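You operate a simulated robot arm through the tools that you are given. There is no shell and no other tool.

You run a simulated robot arm. Do the job below in one go: nothing can be reset, and whatever is moved stays where it is left.

Task
Oil the chain at speed 2: open the valve, pump three strokes.
Fine: pump while it runs; then shut the valve and stop the chain.

The check looks at the end state, three seconds after you hand in, the way a careful person would. Anything else that was tipped, shoved, dropped, spilled or broken makes it a failure.

Robot
A 7-joint arm with a two-finger parallel gripper, fixed in place. Base frame: the origin is at the foot of the arm, x ahead of it, y to its left, z up. Readings come in mm, rad, newtons and seconds.
Its first joint turns from -2.304 to 2.304 rad. Payload 3.91 kg.
The TCP is the grasp point between the finger pads, 30 mm short of the fingertips. In the tool frame z runs along the fingers and y along their closing line. The gripper opens to 110 mm. The fingers are 20 mm wide and 10 mm thick; the gripper's body (48 by 112 mm) begins 55 mm behind the TCP.
Orientation is told as [roll, pitch, yaw] about the base's x, y, z axes, in that order, counted from this pose: with the fingers straight down and closing along the base's y, the tool's x points along the base's -x, its y along +y and its z along -z.

Tools
- The arm moves only by the tool move_arm. Its argument "moves" is one flat list of numbers, 7 for each row, row after row: the shift along the base's x, y, z in units of 300 mm (1.0 is 300 mm), then the turn, a rotation vector about the base's x, y, z in units of 90 degrees (1.0 is 90 degrees), then the gripper command, from -1 (shut) to 1 (fully open), values between in proportion. In form: [x, y, z, ax, ay, az, claw, x, y, z, ax, ay, az, claw, ...]. A call has 1 to 20 rows; each row is the pose to reach, as a shift and turn from the pose commanded when the call began. A call with a number of a shift or a turn outside -1 to 1 is refused whole. Rows are played at 5 a second. More than 50 mm and 0.15 rad between two rows, or a gripper value outside its range, and nothing of the call is played. Where a pose cannot be reached the arm comes as near as it can. A force on the tool above 90 N (or 10 N above the force at the start of the call, whichever is more), or a blocked arm, ends the call early, and 0.2 s more pass. The fingers move at their own pace (about 108 mm/s each) and stop on an object; they squeeze with about 43 N. The grip force told is the motor's: it shows also when the fingers shut on nothing. Time passes only in rows, and 0.2 s behind the last, so rows that repeat a pose let the fingers close. It gives the time, the measured TCP pose, the force on the tool (base axes), the opening and the grip force at its end, in the units of the frame above (readings bear some noise), with the torque about the TCP (base axes, N m) and any sound that the robot's microphone picked up, and new pictures: "views" is both (left out), scene, wrist or none.
- Cameras (640 x 400 px; columns grow to the right, rows downward): "scene" is fixed at [49.6, 500.5, 1604.5]; the picture's right is [0.12, -0.99, 0.00], its down [-0.62, -0.07, -0.78] and it looks along [0.77, 0.09, -0.63] (base axes); focal length 276 px, centre (320, 200). "wrist" rides on the gripper at [72, 17, -103] in the tool frame; the picture's right is [-0.23, 0.97, 0.00], its down [-0.76, -0.18, -0.62] and it looks along [-0.61, -0.14, 0.78] (tool axes); focal length 222 px, centre (320, 200). There is no depth. A picture from a camera that has moved, and an enlarged one, comes with that camera's place and axes in the base frame and with its lens.
- close_up(camera, box): a new picture of the part [left, top, right, bottom] of that camera's present view, enlarged. No time passes.
- close_job(): hands the job in; it is judged then, once.

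Nothing tells you positions but the pictures and the camera data. Unless the task says otherwise, let go and move clear before handing in.

The tools are called after "Emit:" as name(argument=value, ...) on one line, values as JSON. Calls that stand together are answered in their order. move_arm: Moves the arm, as the interface text tells. Its arguments: {"type":"object","properties":{"moves":{"type":"array","items":{"type":"number"}},"views":{"type":"string","enum":["both","scene","wrist","none"]}},"required":["moves"]} The other tools are called the same way: close_up (camera, box) takes an enlarged picture of a part of a camera's view; close_job () hands the job in.

At the start:

```text
time_s: 0.0
ee_pos: [430.6, 407.9, 1423.5]
ee_rot: [0.0, 0.0, 0.0]
wrist_force: [0.0, 0.4, -0.4]
ft_torque: [0.0, -0.01, -0.02]
width: 109.8
grip_force: 0.0
```

scene: 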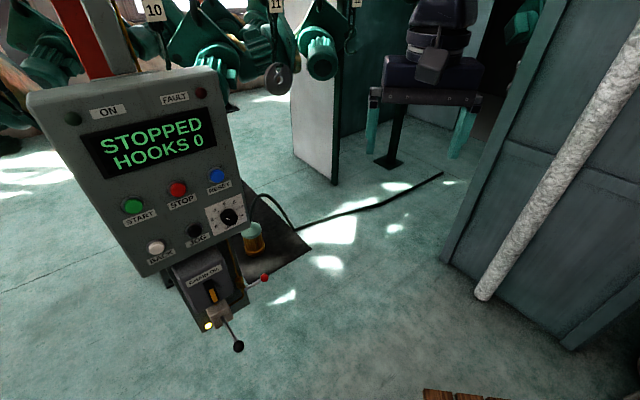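
wrist: 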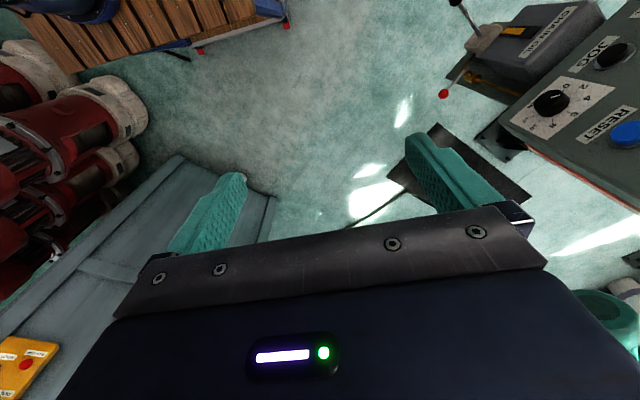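

I see a control panel on a post (START, STOP, RESET, BACK, JOG, a speed knob and a display reading STOPPED / HOOKS 0). Below it is a chain oiler box with a valve lever and a pump handle. I'll look closer before moving anything.

Emit:
close_up(camera="scene", box=[20, 60, 270, 220])

Emit:
close_up(camera="scene", box=[130, 180, 290, 360])

Emit:
close_up(camera="wrist", box=[420, 0, 640, 180])

Emit:
close_up(camera="scene", box=[190, 170, 290, 240])

```text
2.50 times, centred on (145, 140) of scene
camera zoom: at [49.6, 500.5, 1604.5], right [0.12, -0.99, 0.0], down [-0.62, -0.07, -0.78], along [0.77, 0.09, -0.63], focal length 691 px, centre (758, 350)
```

zoom: 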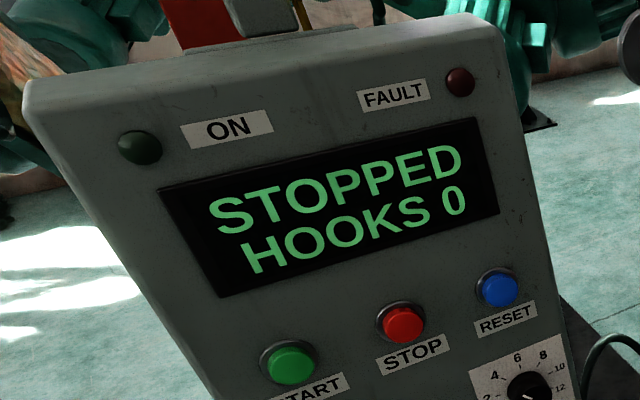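

```text
2.22 times, centred on (210, 270) of scene
camera zoom: at [49.6, 500.5, 1604.5], right [0.12, -0.99, 0.0], down [-0.62, -0.07, -0.78], along [0.77, 0.09, -0.63], focal length 614 px, centre (564, 44)
```

zoom: 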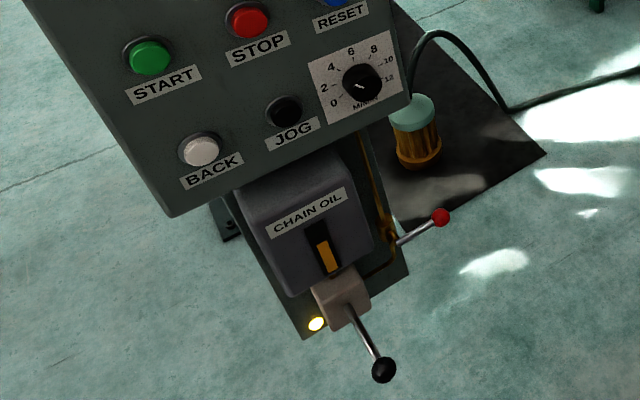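

```text
2.22 times, centred on (530, 90) of wrist
camera zoom: at [359.0, 423.7, 1527.5], right [0.23, 0.97, 0.0], down [0.76, -0.18, 0.62], along [0.61, -0.14, -0.78], focal length 494 px, centre (-147, 444)
```

zoom: 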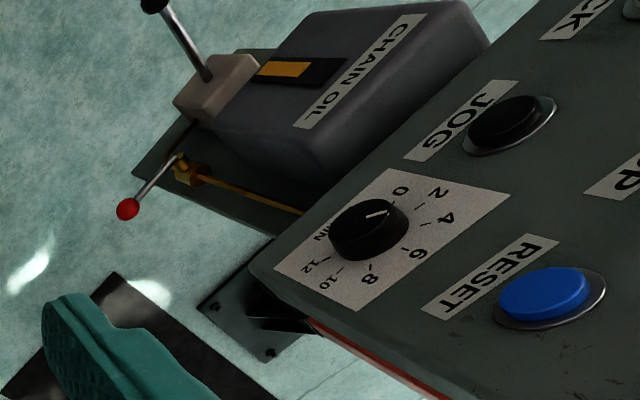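

```text
5.71 times, centred on (240, 205) of scene
camera zoom: at [49.6, 500.5, 1604.5], right [0.12, -0.99, 0.0], down [-0.62, -0.07, -0.78], along [0.77, 0.09, -0.63], focal length 1580 px, centre (777, 171)
```

zoom: 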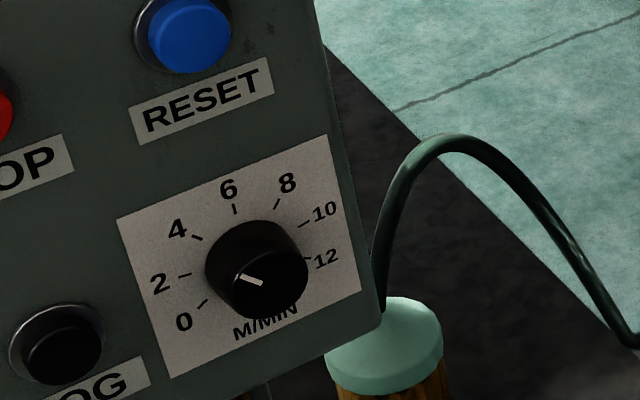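

The panel faces roughly toward the base from the far left: the speed knob is near [569, 811, 1097], the valve's red ball near [630, 773, 747] and the pump's black ball near [403, 799, 700]. I'll swing the tool horizontal toward the panel, staying well clear of it, to get a better view.

Emit:
move_arm(moves=[0, 0.0256, -0.0621, 0.029, -0.0796, 0.029, 1, 0, 0.0512, -0.1242, 0.058, -0.1593, 0.058, 1, 0, 0.0768, -0.1863, 0.0869, -0.2389, 0.0869, 1, 0, 0.1023, -0.2483, 0.1159, -0.3185, 0.1159, 1, 0, 0.1279, -0.3104, 0.1449, -0.3981, 0.1449, 1, 0, 0.1535, -0.3725, 0.1739, -0.4778, 0.1739, 1, 0, 0.1791, -0.4346, 0.2028, -0.5574, 0.2028, 1, 0, 0.2047, -0.4967, 0.2318, -0.637, 0.2318, 1, 0, 0.2303, -0.5588, 0.2608, -0.7166, 0.2608, 1, 0, 0.2558, -0.6208, 0.2898, -0.7963, 0.2898, 1, 0, 0.2814, -0.6829, 0.3187, -0.8759, 0.3187, 1, 0, 0.307, -0.745, 0.3477, -0.9555, 0.3477, 1], views="both")

```text
time_s: 2.6
ee_pos: [430.0, 500.0, 1200.2]
ee_rot: [2.962, -1.566, -2.263]
wrist_force: [-0.6, 0.0, 0.0]
ft_torque: [-0.02, 0.02, 0.0]
width: 110.0
grip_force: 0.2
camera wrist: at [340.2, 446.0, 1127.2], right [-0.63, 0.74, 0.23], down [-0.36, -0.54, 0.76], along [0.69, 0.39, 0.61], focal length 222 px, centre (320, 200)
```

scene: 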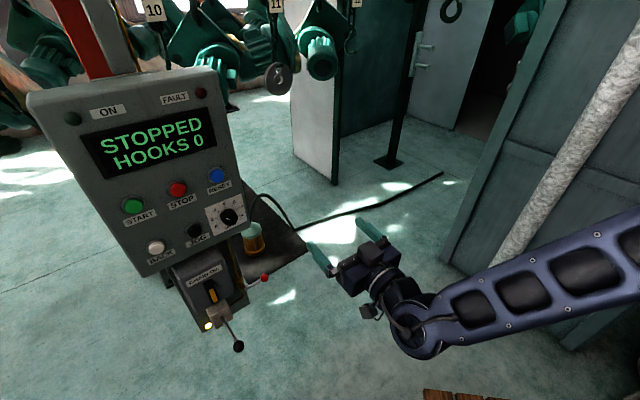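
wrist: 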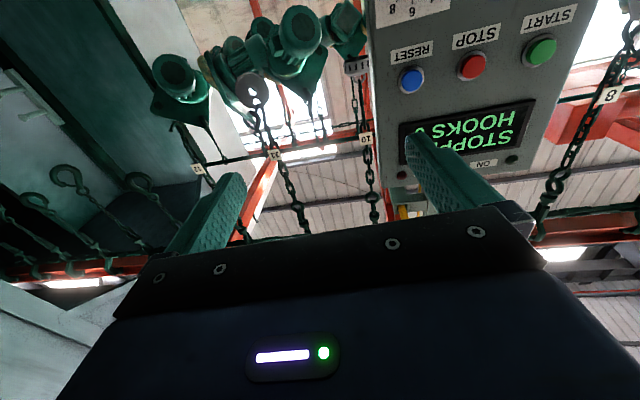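

The tool now points horizontally at the panel. The wrist camera is upside down, with START, STOP and RESET visible. I'll take close-ups to triangulate the panel accurately.

Emit:
close_up(camera="wrist", box=[370, 0, 600, 180])

Emit:
close_up(camera="scene", box=[110, 150, 260, 270])

Emit:
close_up(camera="scene", box=[150, 240, 290, 360])

```text
2.22 times, centred on (485, 90) of wrist
camera zoom: at [340.2, 446.0, 1127.2], right [-0.63, 0.74, 0.23], down [-0.36, -0.54, 0.76], along [0.69, 0.39, 0.61], focal length 494 px, centre (-47, 444)
```

zoom: 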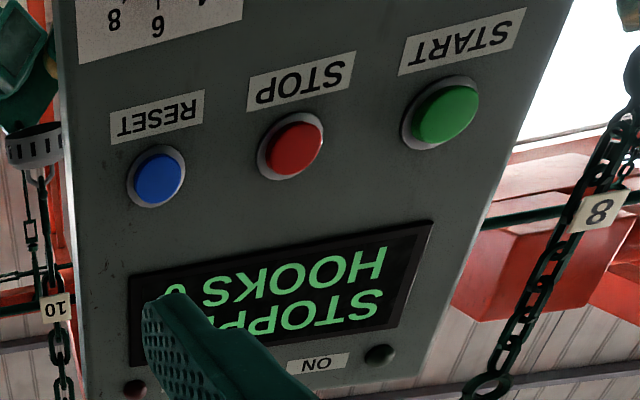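

```text
3.33 times, centred on (185, 210) of scene
camera zoom: at [49.6, 500.5, 1604.5], right [0.12, -0.99, 0.0], down [-0.62, -0.07, -0.78], along [0.77, 0.09, -0.63], focal length 921 px, centre (770, 167)
```

zoom: 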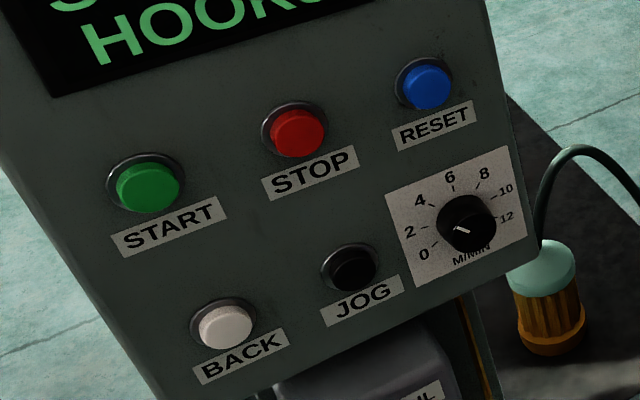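

```text
3.33 times, centred on (220, 300) of scene
camera zoom: at [49.6, 500.5, 1604.5], right [0.12, -0.99, 0.0], down [-0.62, -0.07, -0.78], along [0.77, 0.09, -0.63], focal length 921 px, centre (653, -133)
```

zoom: 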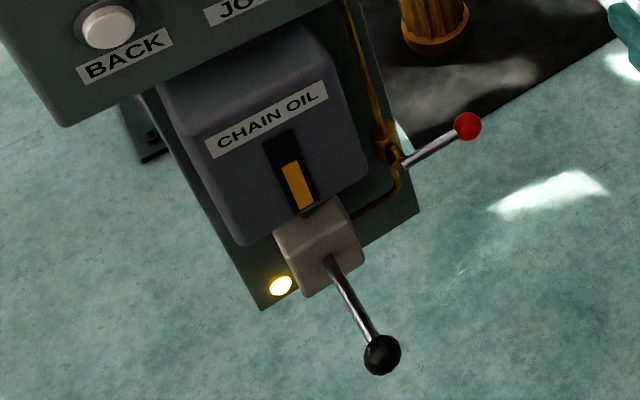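

The top row works out to RESET ≈ [572, 813, 1233], STOP ≈ [507, 877, 1235] and START ≈ [442, 941, 1234]. The panel is vertical and faces about 45.6° yaw, with the knob directly below RESET at z ≈ 1099. I'll zoom in on the knob pointer and the oiler before moving.

Emit:
close_up(camera="scene", box=[204, 195, 254, 235])

Emit:
close_up(camera="scene", box=[225, 250, 285, 298])

Emit:
close_up(camera="scene", box=[180, 255, 260, 360])

```text
10.00 times, centred on (229, 215) of scene
camera zoom: at [49.6, 500.5, 1604.5], right [0.12, -0.99, 0.0], down [-0.62, -0.07, -0.78], along [0.77, 0.09, -0.63], focal length 2764 px, centre (1230, 50)
```

zoom: 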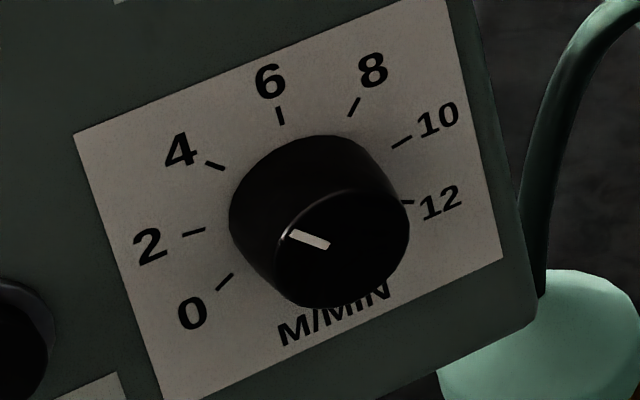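

```text
8.33 times, centred on (255, 274) of scene
camera zoom: at [49.6, 500.5, 1604.5], right [0.12, -0.99, 0.0], down [-0.62, -0.07, -0.78], along [0.77, 0.09, -0.63], focal length 2303 px, centre (862, -417)
```

zoom: 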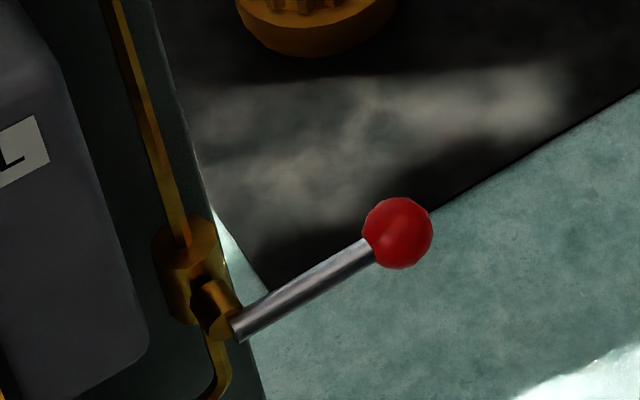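

```text
3.81 times, centred on (220, 308) of scene
camera zoom: at [49.6, 500.5, 1604.5], right [0.12, -0.99, 0.0], down [-0.62, -0.07, -0.78], along [0.77, 0.09, -0.63], focal length 1053 px, centre (701, -210)
```

zoom: 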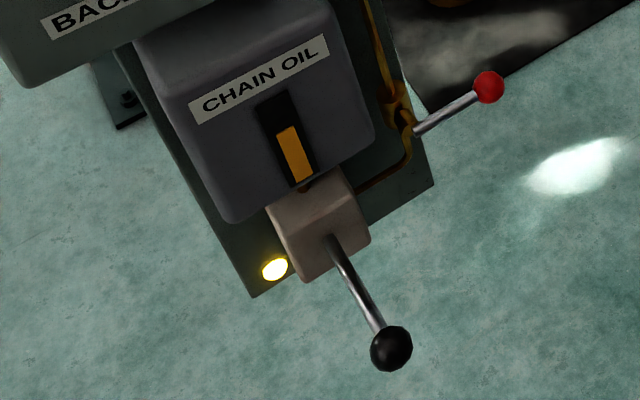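

The pointer sits at about 3.5–4, so it needs to turn counter-clockwise to 2. I place the knob axis at u ≈ -159, z ≈ 1094, with the panel plane about 996 mm out along its normal. I'll move to a pre-grasp pose in front of the knob, about 60 mm clear.

Emit:
move_arm(moves=[0.0344, 0.1145, -0.0505, 0, 0, 0.0087, 0.36, 0.0689, 0.2291, -0.1009, 0, 0, 0.0175, 0.36, 0.1033, 0.3436, -0.1514, 0, 0, 0.0262, 0.36, 0.1377, 0.4581, -0.2019, 0, 0, 0.0349, 0.36, 0.1721, 0.5726, -0.2524, 0, 0, 0.0436, 0.36, 0.2066, 0.6872, -0.3028, 0, 0, 0.0524, 0.36, 0.241, 0.8017, -0.3533, 0, 0, 0.0611, 0.36], views="both")

Emit:
close_up(camera="scene", box=[160, 150, 320, 270])

Emit:
close_up(camera="wrist", box=[150, 0, 550, 250])

```text
time_s: 4.2
ee_pos: [500.4, 741.3, 1092.9]
ee_rot: [-3.071, -1.57, -2.419]
wrist_force: [0.5, 0.2, 0.2]
ft_torque: [0.0, 0.0, -0.02]
width: 74.7
grip_force: 0.0
camera wrist: at [417.8, 678.5, 1020.6], right [-0.69, 0.68, 0.23], down [-0.31, -0.57, 0.76], along [0.65, 0.46, 0.61], focal length 222 px, centre (320, 200)
```

scene: 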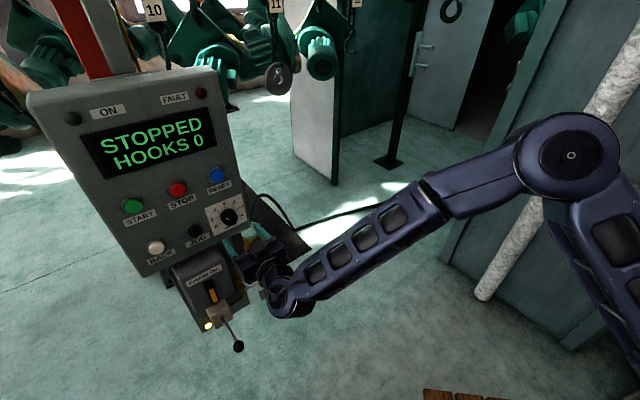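
wrist: 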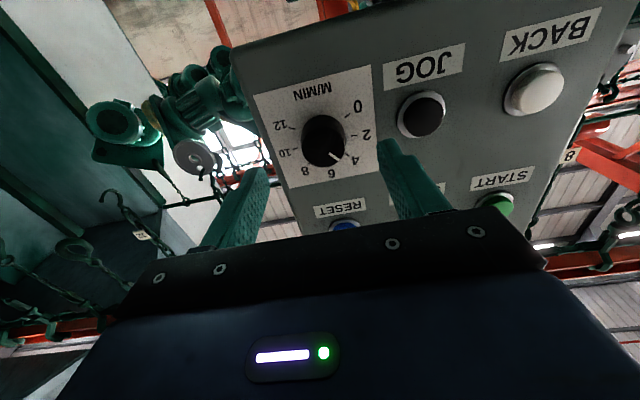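

```text
3.33 times, centred on (240, 210) of scene
camera zoom: at [49.6, 500.5, 1604.5], right [0.12, -0.99, 0.0], down [-0.62, -0.07, -0.78], along [0.77, 0.09, -0.63], focal length 921 px, centre (587, 167)
```

zoom: 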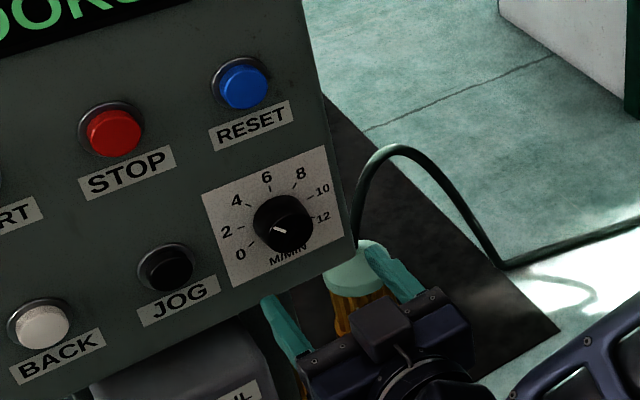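

```text
1.60 times, centred on (350, 125) of wrist
camera zoom: at [417.8, 678.5, 1020.6], right [-0.69, 0.68, 0.23], down [-0.31, -0.57, 0.76], along [0.65, 0.46, 0.61], focal length 355 px, centre (272, 320)
```

zoom: 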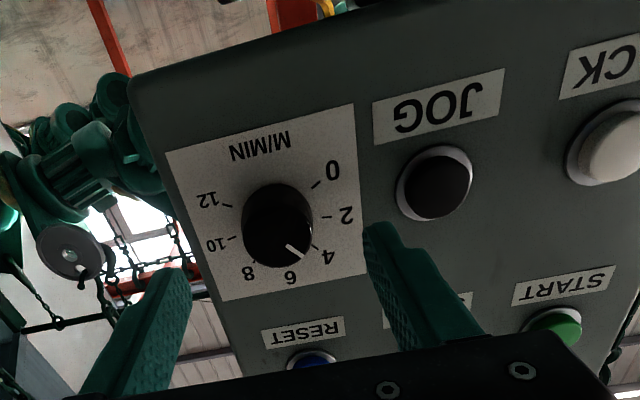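

The closer wrist view refines the knob axis to u ≈ -161, z ≈ 1105, with the panel surface at about N 983. I'll line up the tool axis with the knob at that height and check again before closing in.

Emit:
move_arm(moves=[0.0265, 0.0333, 0.0207, 0, 0, 0, 0.36, 0.053, 0.0667, 0.0413, 0, 0, 0, 0.36, 0.053, 0.0667, 0.0413, 0, 0, 0, 0.36], views="both")

Emit:
close_up(camera="wrist", box=[220, 60, 420, 220])

Emit:
close_up(camera="scene", box=[190, 180, 300, 270])

```text
time_s: 5.0
ee_pos: [519.7, 762.2, 1107.3]
ee_rot: [-1.482, -1.573, 2.275]
wrist_force: [-0.1, -0.3, 0.0]
ft_torque: [-0.02, 0.0, 0.01]
width: 74.9
grip_force: 0.0
camera wrist: at [434.9, 698.5, 1034.3], right [-0.69, 0.68, 0.23], down [-0.31, -0.57, 0.76], along [0.65, 0.46, 0.61], focal length 222 px, centre (320, 200)
```

scene: 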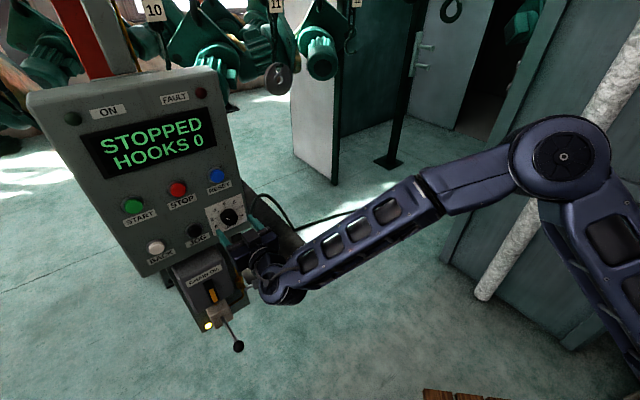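
wrist: 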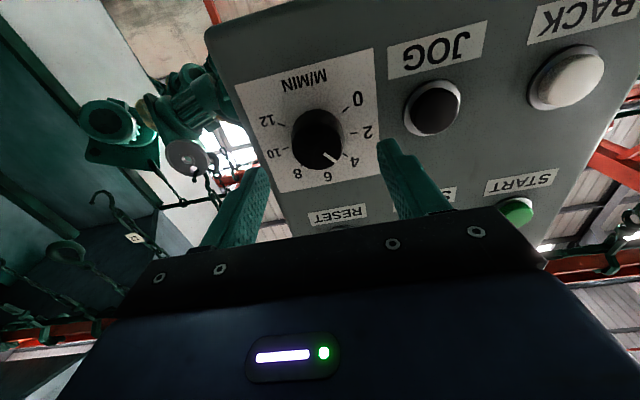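

```text
2.50 times, centred on (320, 140) of wrist
camera zoom: at [434.9, 698.5, 1034.3], right [-0.69, 0.68, 0.23], down [-0.31, -0.57, 0.76], along [0.65, 0.46, 0.61], focal length 555 px, centre (320, 350)
```

zoom: 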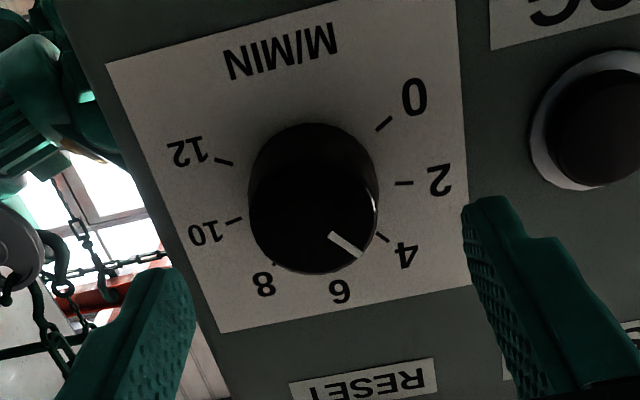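

```text
4.44 times, centred on (245, 225) of scene
camera zoom: at [49.6, 500.5, 1604.5], right [0.12, -0.99, 0.0], down [-0.62, -0.07, -0.78], along [0.77, 0.09, -0.63], focal length 1228 px, centre (653, 89)
```

zoom: 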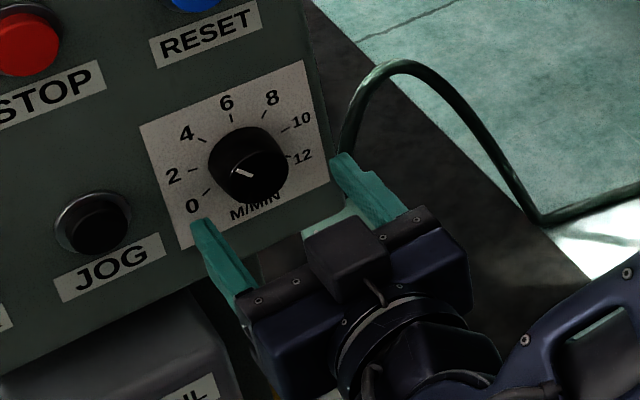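

The tool axis is now within about 1–2 mm of the knob axis, and the pointer reads close to 4. Next I'll move in about 39 mm and close on the knob.

Emit:
move_arm(moves=[0.0467, 0.0453, -0.001, 0, 0, 0, 0.36, 0.0933, 0.0907, -0.002, 0, 0, 0, 0.36, 0.0933, 0.0907, -0.002, 0, 0, 0, -0.1, 0.0933, 0.0907, -0.002, 0, 0, 0, -0.6, 0.0933, 0.0907, -0.002, 0, 0, 0, -0.6], views="both")

Emit:
close_up(camera="wrist", box=[200, 40, 440, 230])

Emit:
close_up(camera="scene", box=[190, 180, 290, 260])

```text
time_s: 6.2
ee_pos: [546.7, 788.3, 1105.6]
ee_rot: [-0.907, -1.57, 1.701]
wrist_force: [1.5, 6.6, 0.3]
ft_torque: [0.02, -0.02, 0.3]
width: 40.5
grip_force: 44.6
camera wrist: at [463.6, 725.3, 1032.8], right [-0.69, 0.68, 0.23], down [-0.31, -0.57, 0.76], along [0.65, 0.46, 0.61], focal length 222 px, centre (320, 200)
```

scene: 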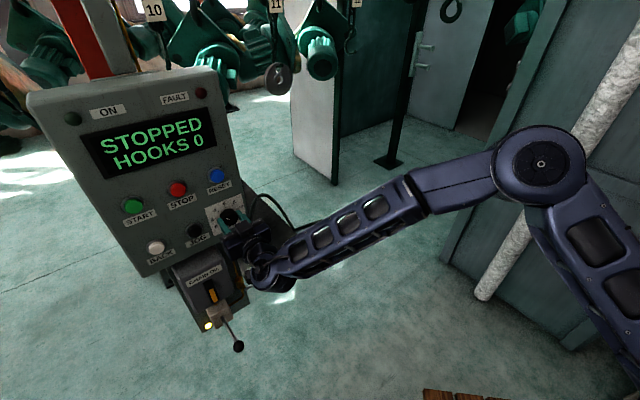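
wrist: 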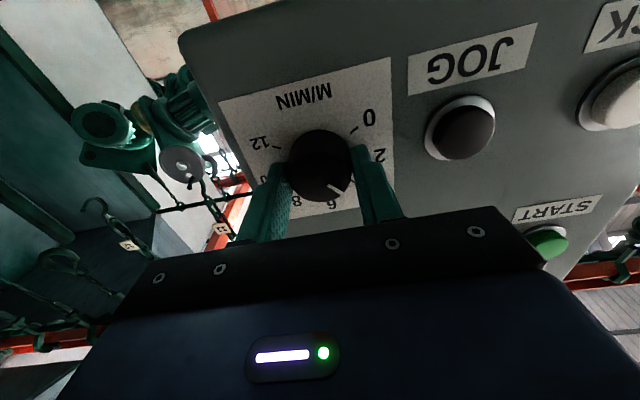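

```text
2.11 times, centred on (320, 135) of wrist
camera zoom: at [463.6, 725.3, 1032.8], right [-0.69, 0.68, 0.23], down [-0.31, -0.57, 0.76], along [0.65, 0.46, 0.61], focal length 468 px, centre (320, 337)
```

zoom: 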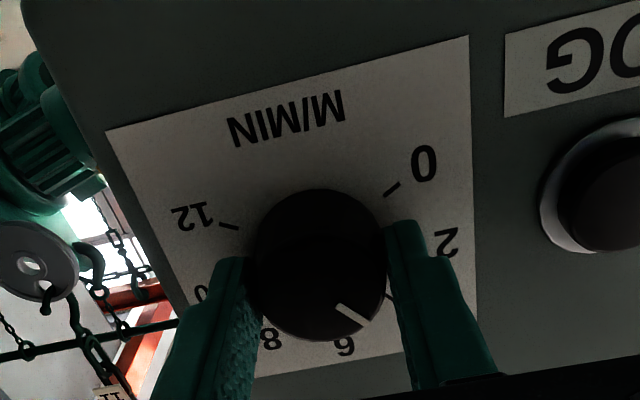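

```text
5.00 times, centred on (240, 220) of scene
camera zoom: at [49.6, 500.5, 1604.5], right [0.12, -0.99, 0.0], down [-0.62, -0.07, -0.78], along [0.77, 0.09, -0.63], focal length 1382 px, centre (720, 100)
```

zoom: 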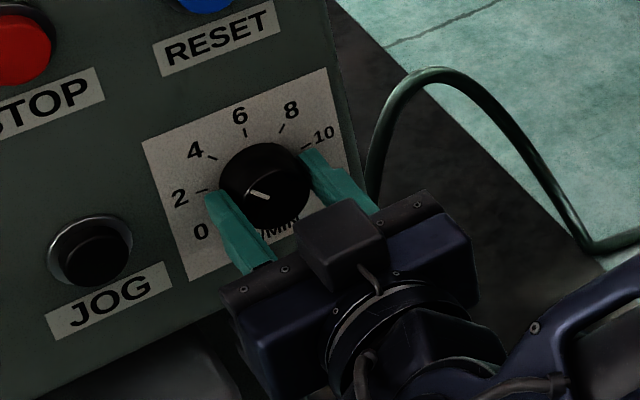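

The gripper holds the knob (width 40.5 mm, 44.6 N). I'll turn it 40° counter-clockwise, as seen from the front, to move from 4 to 2.

Emit:
move_arm(moves=[0, 0, 0, -0.0623, -0.0634, 0, -0.6, 0, 0, 0, -0.1246, -0.1268, 0, -0.6, 0, 0, 0, -0.1869, -0.1902, 0, -0.6, 0, 0, 0, -0.2492, -0.2536, 0, -0.6, 0, 0, 0, -0.3115, -0.317, 0, -0.6, 0, 0, 0, -0.3115, -0.317, 0, -0.6], views="both")

Emit:
close_up(camera="wrist", box=[200, 40, 440, 230])

Emit:
close_up(camera="scene", box=[204, 190, 264, 238])

```text
time_s: 7.6
ee_pos: [547.1, 787.4, 1105.6]
ee_rot: [-1.569, -0.871, 2.365]
wrist_force: [-3.1, 1.0, -9.6]
ft_torque: [-0.53, 0.54, -0.65]
width: 40.2
grip_force: 44.9
camera wrist: at [499.4, 690.0, 1039.0], right [-0.64, 0.62, -0.45], down [-0.69, -0.2, 0.7], along [0.35, 0.76, 0.55], focal length 222 px, centre (320, 200)
```

scene: 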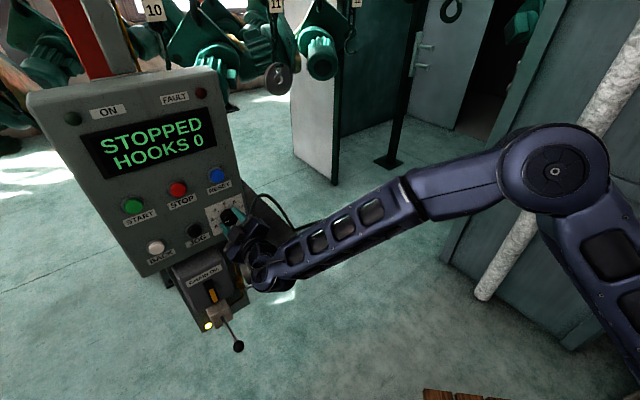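
wrist: 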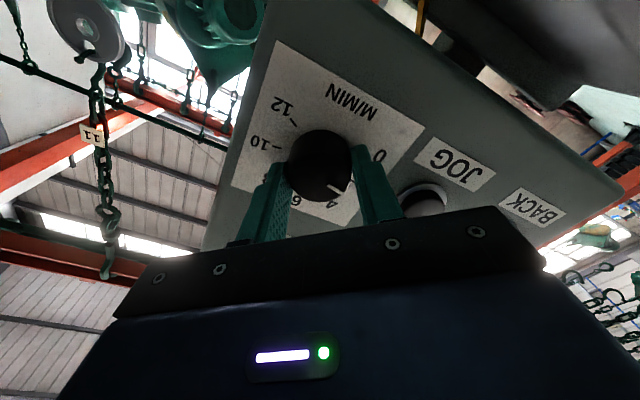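

```text
2.11 times, centred on (320, 135) of wrist
camera zoom: at [499.4, 690.0, 1039.0], right [-0.64, 0.62, -0.45], down [-0.69, -0.2, 0.7], along [0.35, 0.76, 0.55], focal length 468 px, centre (320, 337)
```

zoom: 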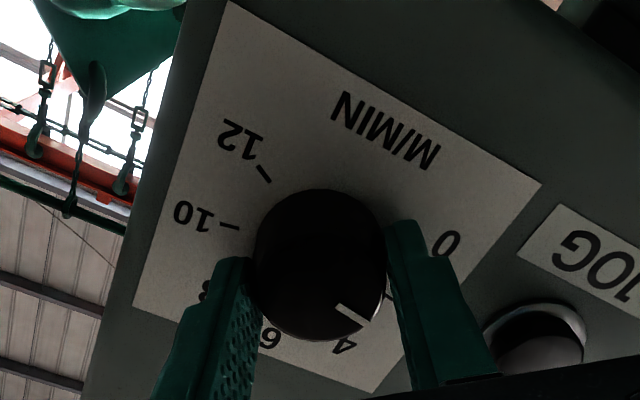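

```text
8.33 times, centred on (234, 214) of scene
camera zoom: at [49.6, 500.5, 1604.5], right [0.12, -0.99, 0.0], down [-0.62, -0.07, -0.78], along [0.77, 0.09, -0.63], focal length 2303 px, centre (1037, 83)
```

zoom: 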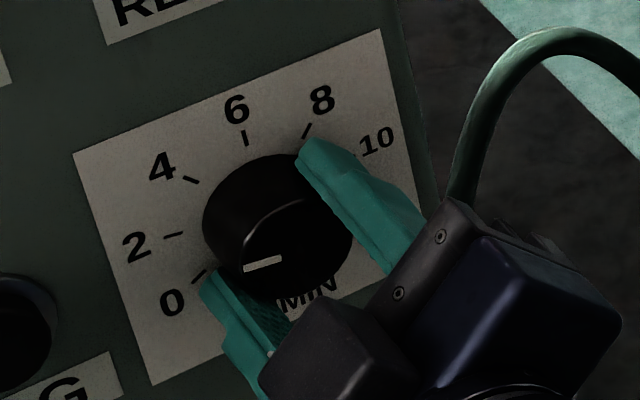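

The knob turned with the fingers, and the pointer looks close to 2. I'll check it more finely.

Emit:
close_up(camera="scene", box=[214, 200, 244, 224])

Emit:
close_up(camera="wrist", box=[270, 100, 390, 200])

```text
16.00 times, centred on (229, 212) of scene
camera zoom: at [49.6, 500.5, 1604.5], right [0.12, -0.99, 0.0], down [-0.62, -0.07, -0.78], along [0.77, 0.09, -0.63], focal length 4422 px, centre (1776, 8)
```

zoom: 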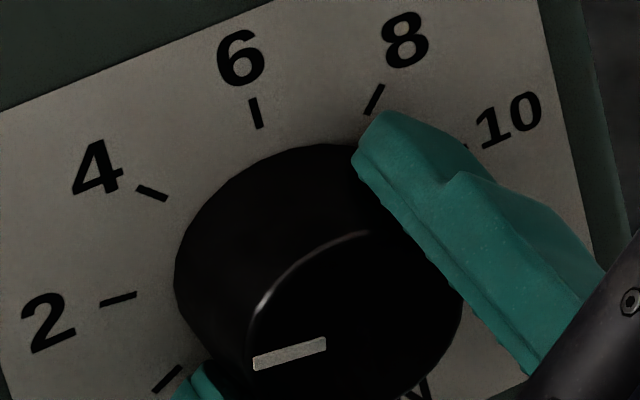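

```text
4.00 times, centred on (330, 150) of wrist
camera zoom: at [499.4, 690.0, 1039.0], right [-0.64, 0.62, -0.45], down [-0.69, -0.2, 0.7], along [0.35, 0.76, 0.55], focal length 888 px, centre (280, 400)
```

zoom: 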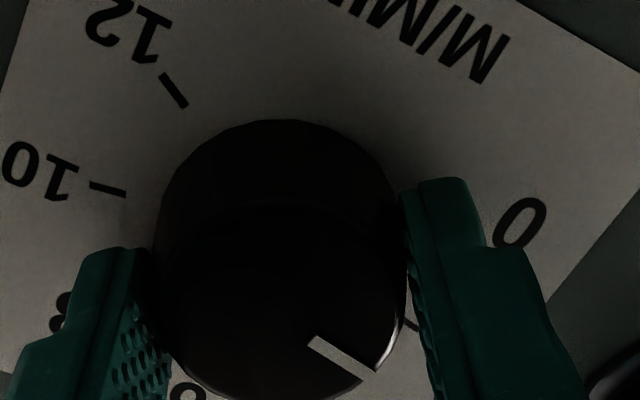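

The pointer line is now parallel to the "2" tick to within about 1°, so the knob is on 2. I'll let go, back straight out 70 mm and check that it stayed there.

Emit:
move_arm(moves=[0, 0, 0, 0, 0, 0, -0.1, 0, 0, 0, 0, 0, 0, 0.1, 0, 0, 0, 0, 0, 0, 0.1, -0.0817, -0.0834, 0, 0, 0, 0, 0.1, -0.1633, -0.1668, 0, 0, 0, 0, 0.1], views="both")

Emit:
close_up(camera="scene", box=[204, 192, 254, 232])

Emit:
close_up(camera="wrist", box=[220, 40, 420, 200])

```text
time_s: 8.8
ee_pos: [498.4, 737.3, 1106.8]
ee_rot: [-1.573, -0.872, 2.364]
wrist_force: [-0.2, -0.2, -0.3]
ft_torque: [0.0, 0.0, -0.01]
width: 60.6
grip_force: 0.1
camera wrist: at [451.0, 639.4, 1039.6], right [-0.64, 0.63, -0.45], down [-0.69, -0.2, 0.7], along [0.35, 0.76, 0.56], focal length 222 px, centre (320, 200)
```

scene: 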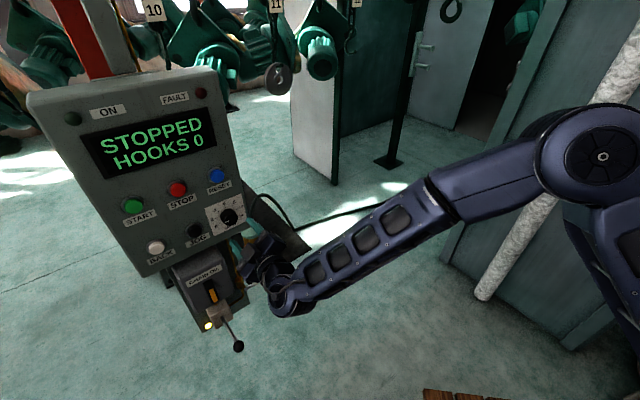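
wrist: 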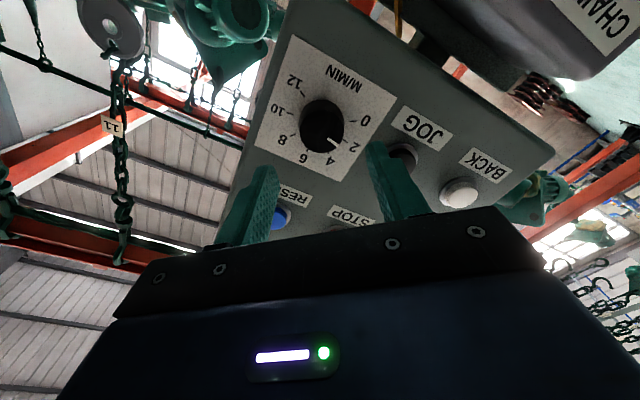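

```text
10.00 times, centred on (229, 212) of scene
camera zoom: at [49.6, 500.5, 1604.5], right [0.12, -0.99, 0.0], down [-0.62, -0.07, -0.78], along [0.77, 0.09, -0.63], focal length 2764 px, centre (1230, 80)
```

zoom: 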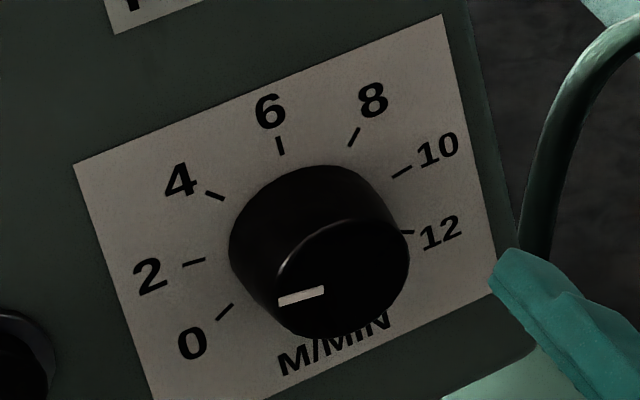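

```text
2.50 times, centred on (320, 120) of wrist
camera zoom: at [451.0, 639.4, 1039.6], right [-0.64, 0.63, -0.45], down [-0.69, -0.2, 0.7], along [0.35, 0.76, 0.56], focal length 555 px, centre (320, 400)
```

zoom: 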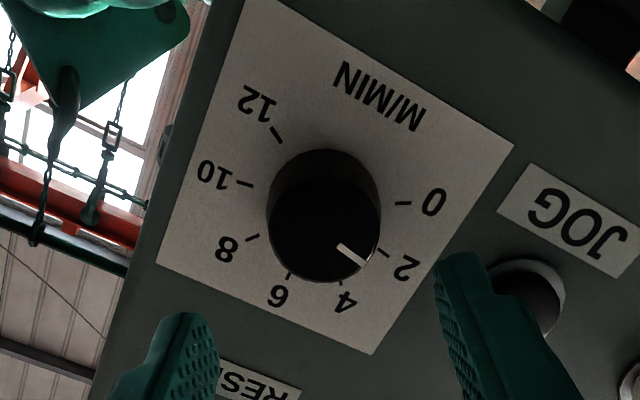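

The knob is on 2 and has stayed there. Next I'll shut the fingers, level the tool again and line up in front of START.

Emit:
move_arm(moves=[-0.0665, 0.0769, 0.0718, 0.0519, 0.0528, 0, -1, -0.133, 0.1539, 0.1437, 0.1038, 0.1057, 0, -1, -0.1995, 0.2308, 0.2155, 0.1558, 0.1585, 0, -1, -0.266, 0.3078, 0.2873, 0.2077, 0.2113, 0, -1, -0.3325, 0.3847, 0.3592, 0.2596, 0.2642, 0, -1, -0.399, 0.4617, 0.431, 0.3115, 0.317, 0, -1, -0.399, 0.4617, 0.431, 0.3115, 0.317, 0, -1], views="both")

Emit:
close_up(camera="scene", box=[70, 140, 270, 280])

Emit:
close_up(camera="wrist", box=[200, 0, 500, 230])

```text
time_s: 10.4
ee_pos: [377.0, 875.6, 1235.7]
ee_rot: [1.505, -1.569, -0.711]
wrist_force: [0.1, 0.1, 0.1]
ft_torque: [-0.04, 0.03, -0.04]
width: 0.0
grip_force: 37.7
camera wrist: at [292.1, 812.4, 1163.0], right [-0.69, 0.68, 0.23], down [-0.31, -0.57, 0.76], along [0.65, 0.46, 0.61], focal length 222 px, centre (320, 200)
```

scene: 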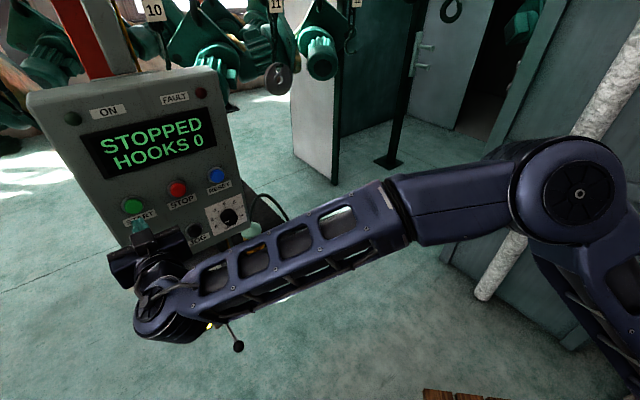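
wrist: 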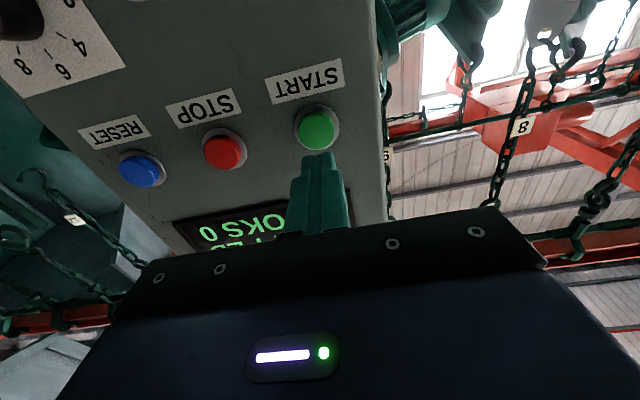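

```text
2.86 times, centred on (170, 210) of scene
camera zoom: at [49.6, 500.5, 1604.5], right [0.12, -0.99, 0.0], down [-0.62, -0.07, -0.78], along [0.77, 0.09, -0.63], focal length 790 px, centre (749, 171)
```

zoom: 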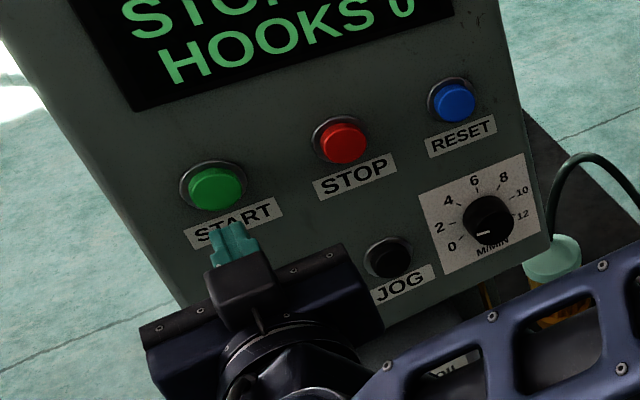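

```text
1.74 times, centred on (350, 115) of wrist
camera zoom: at [292.1, 812.4, 1163.0], right [-0.69, 0.68, 0.23], down [-0.31, -0.57, 0.76], along [0.65, 0.46, 0.61], focal length 386 px, centre (268, 348)
```

zoom: 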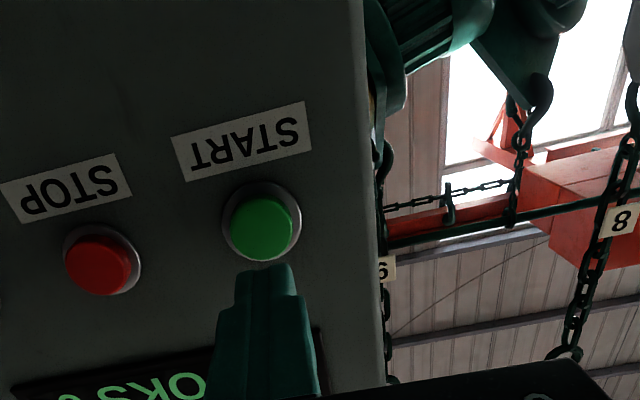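

START is about 4 mm to the right of the tool axis and level with it. I'll correct for that, advance until the closed fingertips touch the cap, and watch the force.

Emit:
move_arm(moves=[0.0618, 0.0561, 0, 0, 0, 0, -1, 0.119, 0.1074, 0, 0, 0, 0, -1, 0.133, 0.1217, 0, 0, 0, 0, -1, 0.1423, 0.1312, 0, 0, 0, 0, -1], views="both")

Emit:
close_up(camera="scene", box=[30, 70, 240, 240])

```text
time_s: 11.4
ee_pos: [418.1, 914.7, 1235.4]
ee_rot: [-2.933, -1.57, -2.554]
wrist_force: [-9.2, -20.0, 2.4]
ft_torque: [0.06, -0.07, -0.21]
width: 0.1
grip_force: 37.7
heard: click
camera wrist: at [335.4, 851.4, 1163.6], right [-0.7, 0.68, 0.23], down [-0.31, -0.57, 0.76], along [0.65, 0.46, 0.61], focal length 222 px, centre (320, 200)
```

scene: 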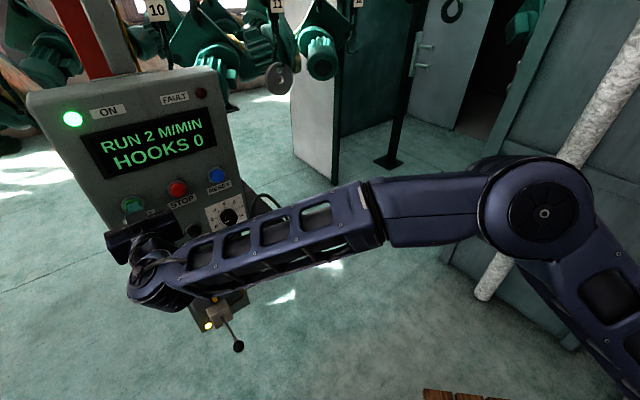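
wrist: 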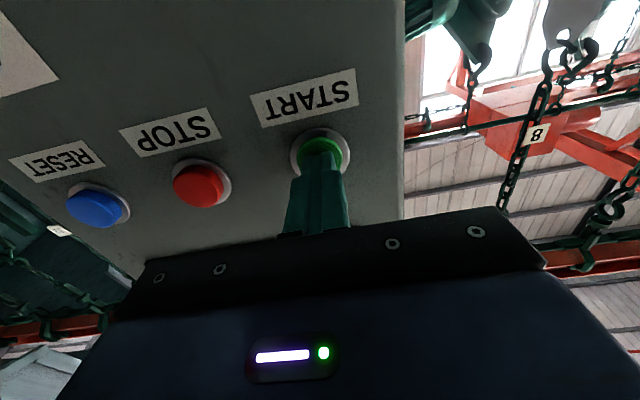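

```text
2.35 times, centred on (135, 155) of scene
camera zoom: at [49.6, 500.5, 1604.5], right [0.12, -0.99, 0.0], down [-0.62, -0.07, -0.78], along [0.77, 0.09, -0.63], focal length 650 px, centre (755, 306)
```

zoom: 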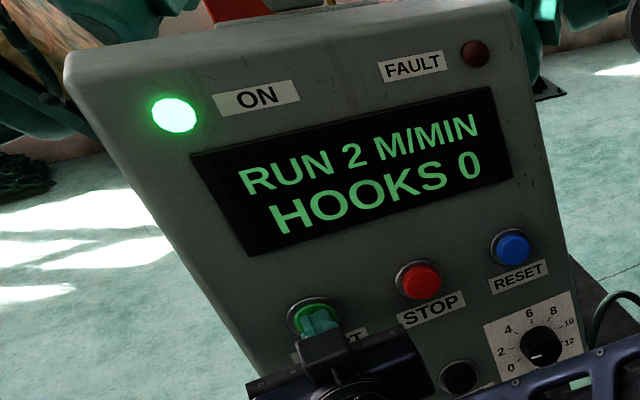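

The display reads RUN 2 M/MIN and the ON lamp is lit. I'll back away from START and drop to a viewing pose in front of the oiler to study the valve and pump.

Emit:
move_arm(moves=[-0.0933, -0.0953, 0, 0, 0, 0, -1, -0.1867, -0.1907, 0, 0, 0, 0, -1, -0.1658, -0.2639, -0.1167, -0.0397, 0.0389, 0, -1, -0.145, -0.3372, -0.2333, -0.0794, 0.0778, 0, -1, -0.1242, -0.4104, -0.35, -0.1192, 0.1167, 0, -1, -0.1033, -0.4837, -0.4667, -0.1589, 0.1556, 0, -1, -0.0825, -0.5569, -0.5833, -0.1986, 0.1944, 0, -1, -0.0617, -0.6302, -0.7, -0.2384, 0.2333, 0, -1, -0.0408, -0.7034, -0.8167, -0.2781, 0.2722, 0, -1, -0.02, -0.7767, -0.9333, -0.3178, 0.3111, 0, -1], views="both")

Emit:
close_up(camera="wrist", box=[150, 0, 470, 240])

Emit:
close_up(camera="scene", box=[140, 200, 300, 360])

```text
time_s: 13.6
ee_pos: [415.1, 681.1, 957.4]
ee_rot: [-0.003, -0.87, 0.798]
wrist_force: [-0.5, -0.7, -0.7]
ft_torque: [-0.02, 0.0, 0.03]
width: 0.0
grip_force: 37.4
camera wrist: at [314.6, 602.5, 967.9], right [-0.59, 0.79, 0.17], down [0.14, -0.11, 0.98], along [0.79, 0.61, -0.04], focal length 222 px, centre (320, 200)
```

scene: 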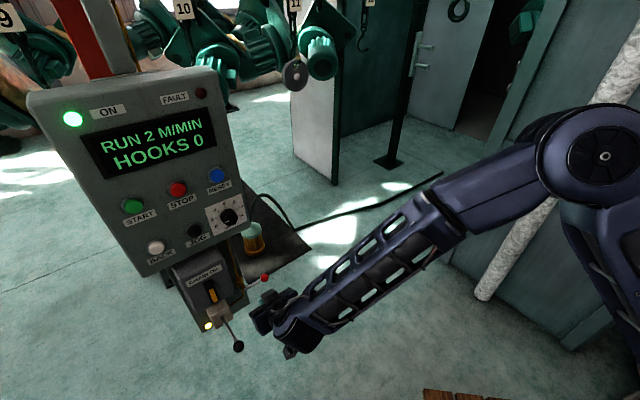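
wrist: 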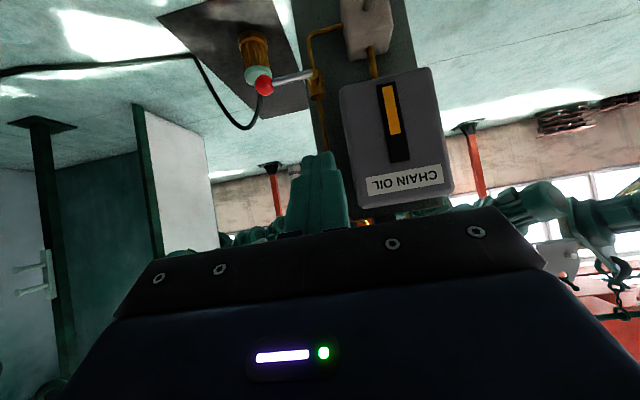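

```text
1.67 times, centred on (310, 120) of wrist
camera zoom: at [314.6, 602.5, 967.9], right [-0.59, 0.79, 0.17], down [0.14, -0.11, 0.98], along [0.79, 0.61, -0.04], focal length 370 px, centre (337, 333)
```

zoom: 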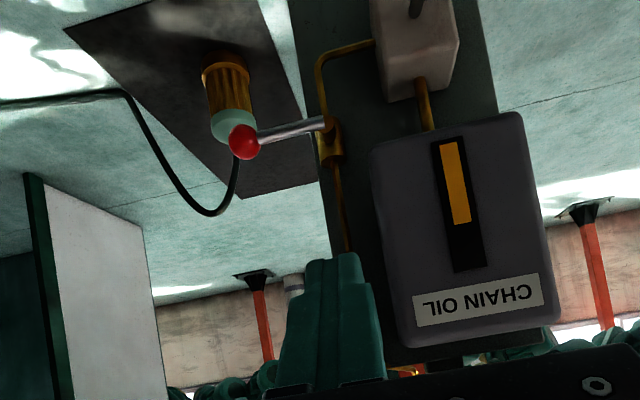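

```text
2.50 times, centred on (220, 280) of scene
camera zoom: at [49.6, 500.5, 1604.5], right [0.12, -0.99, 0.0], down [-0.62, -0.07, -0.78], along [0.77, 0.09, -0.63], focal length 691 px, centre (570, 0)
```

zoom: 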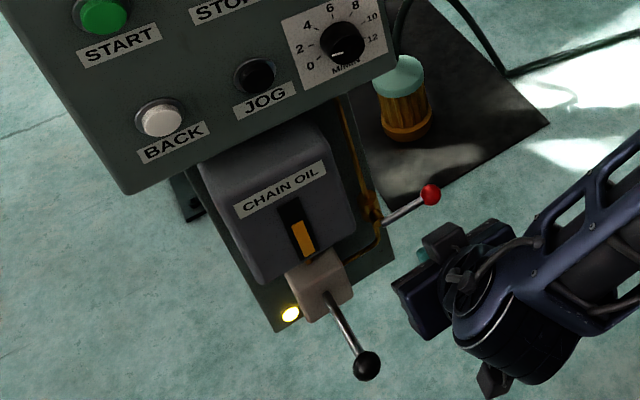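

The lever is level and at right angles to the vertical pipe, so the valve is shut. I place the red ball at about (u -91, N 988, z 759) and its pivot at about (u -175, z 765). I want a closer look from the right side to check clearances before touching it.

Emit:
move_arm(moves=[0.0968, -0.01, -0.0933, 0, 0, 0, -1, 0.1937, -0.02, -0.1867, 0, 0, 0, -1, 0.2905, -0.03, -0.28, 0, 0, 0, -1, 0.3873, -0.04, -0.3733, 0, 0, 0, -1, 0.4842, -0.05, -0.4667, 0, 0, 0, -1, 0.581, -0.06, -0.56, 0, 0, 0, -1], views="both")

Emit:
close_up(camera="wrist", box=[300, 0, 560, 200])

Emit:
close_up(camera="scene", box=[150, 220, 310, 360])

```text
time_s: 15.0
ee_pos: [589.2, 665.0, 787.1]
ee_rot: [-0.003, -0.872, 0.796]
wrist_force: [0.0, -0.1, 0.2]
ft_torque: [-0.01, -0.04, 0.0]
width: 0.0
grip_force: 37.8
camera wrist: at [489.6, 586.0, 797.6], right [-0.59, 0.79, 0.17], down [0.13, -0.12, 0.98], along [0.79, 0.61, -0.04], focal length 222 px, centre (320, 200)
```

scene: 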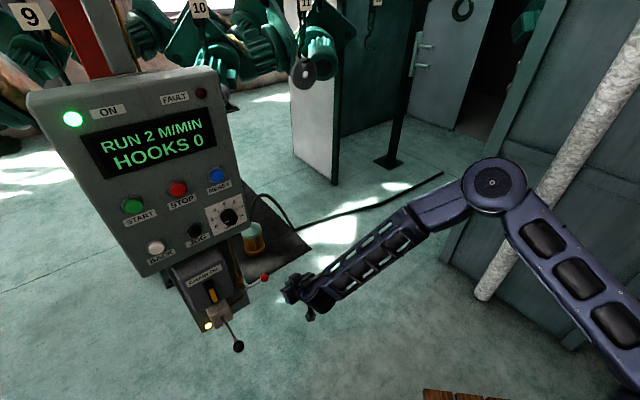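
wrist: 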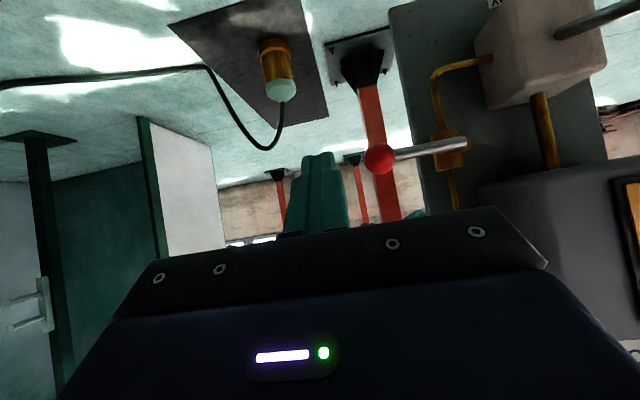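

```text
2.00 times, centred on (430, 100) of wrist
camera zoom: at [489.6, 586.0, 797.6], right [-0.59, 0.79, 0.17], down [0.13, -0.12, 0.98], along [0.79, 0.61, -0.04], focal length 444 px, centre (100, 400)
```

zoom: 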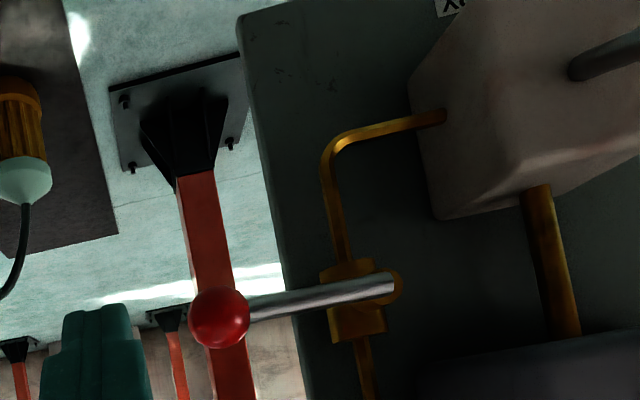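

```text
2.86 times, centred on (230, 290) of scene
camera zoom: at [49.6, 500.5, 1604.5], right [0.12, -0.99, 0.0], down [-0.62, -0.07, -0.78], along [0.77, 0.09, -0.63], focal length 790 px, centre (577, -57)
```

zoom: 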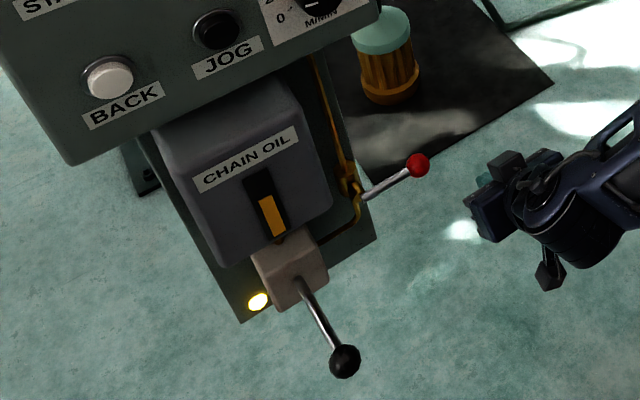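

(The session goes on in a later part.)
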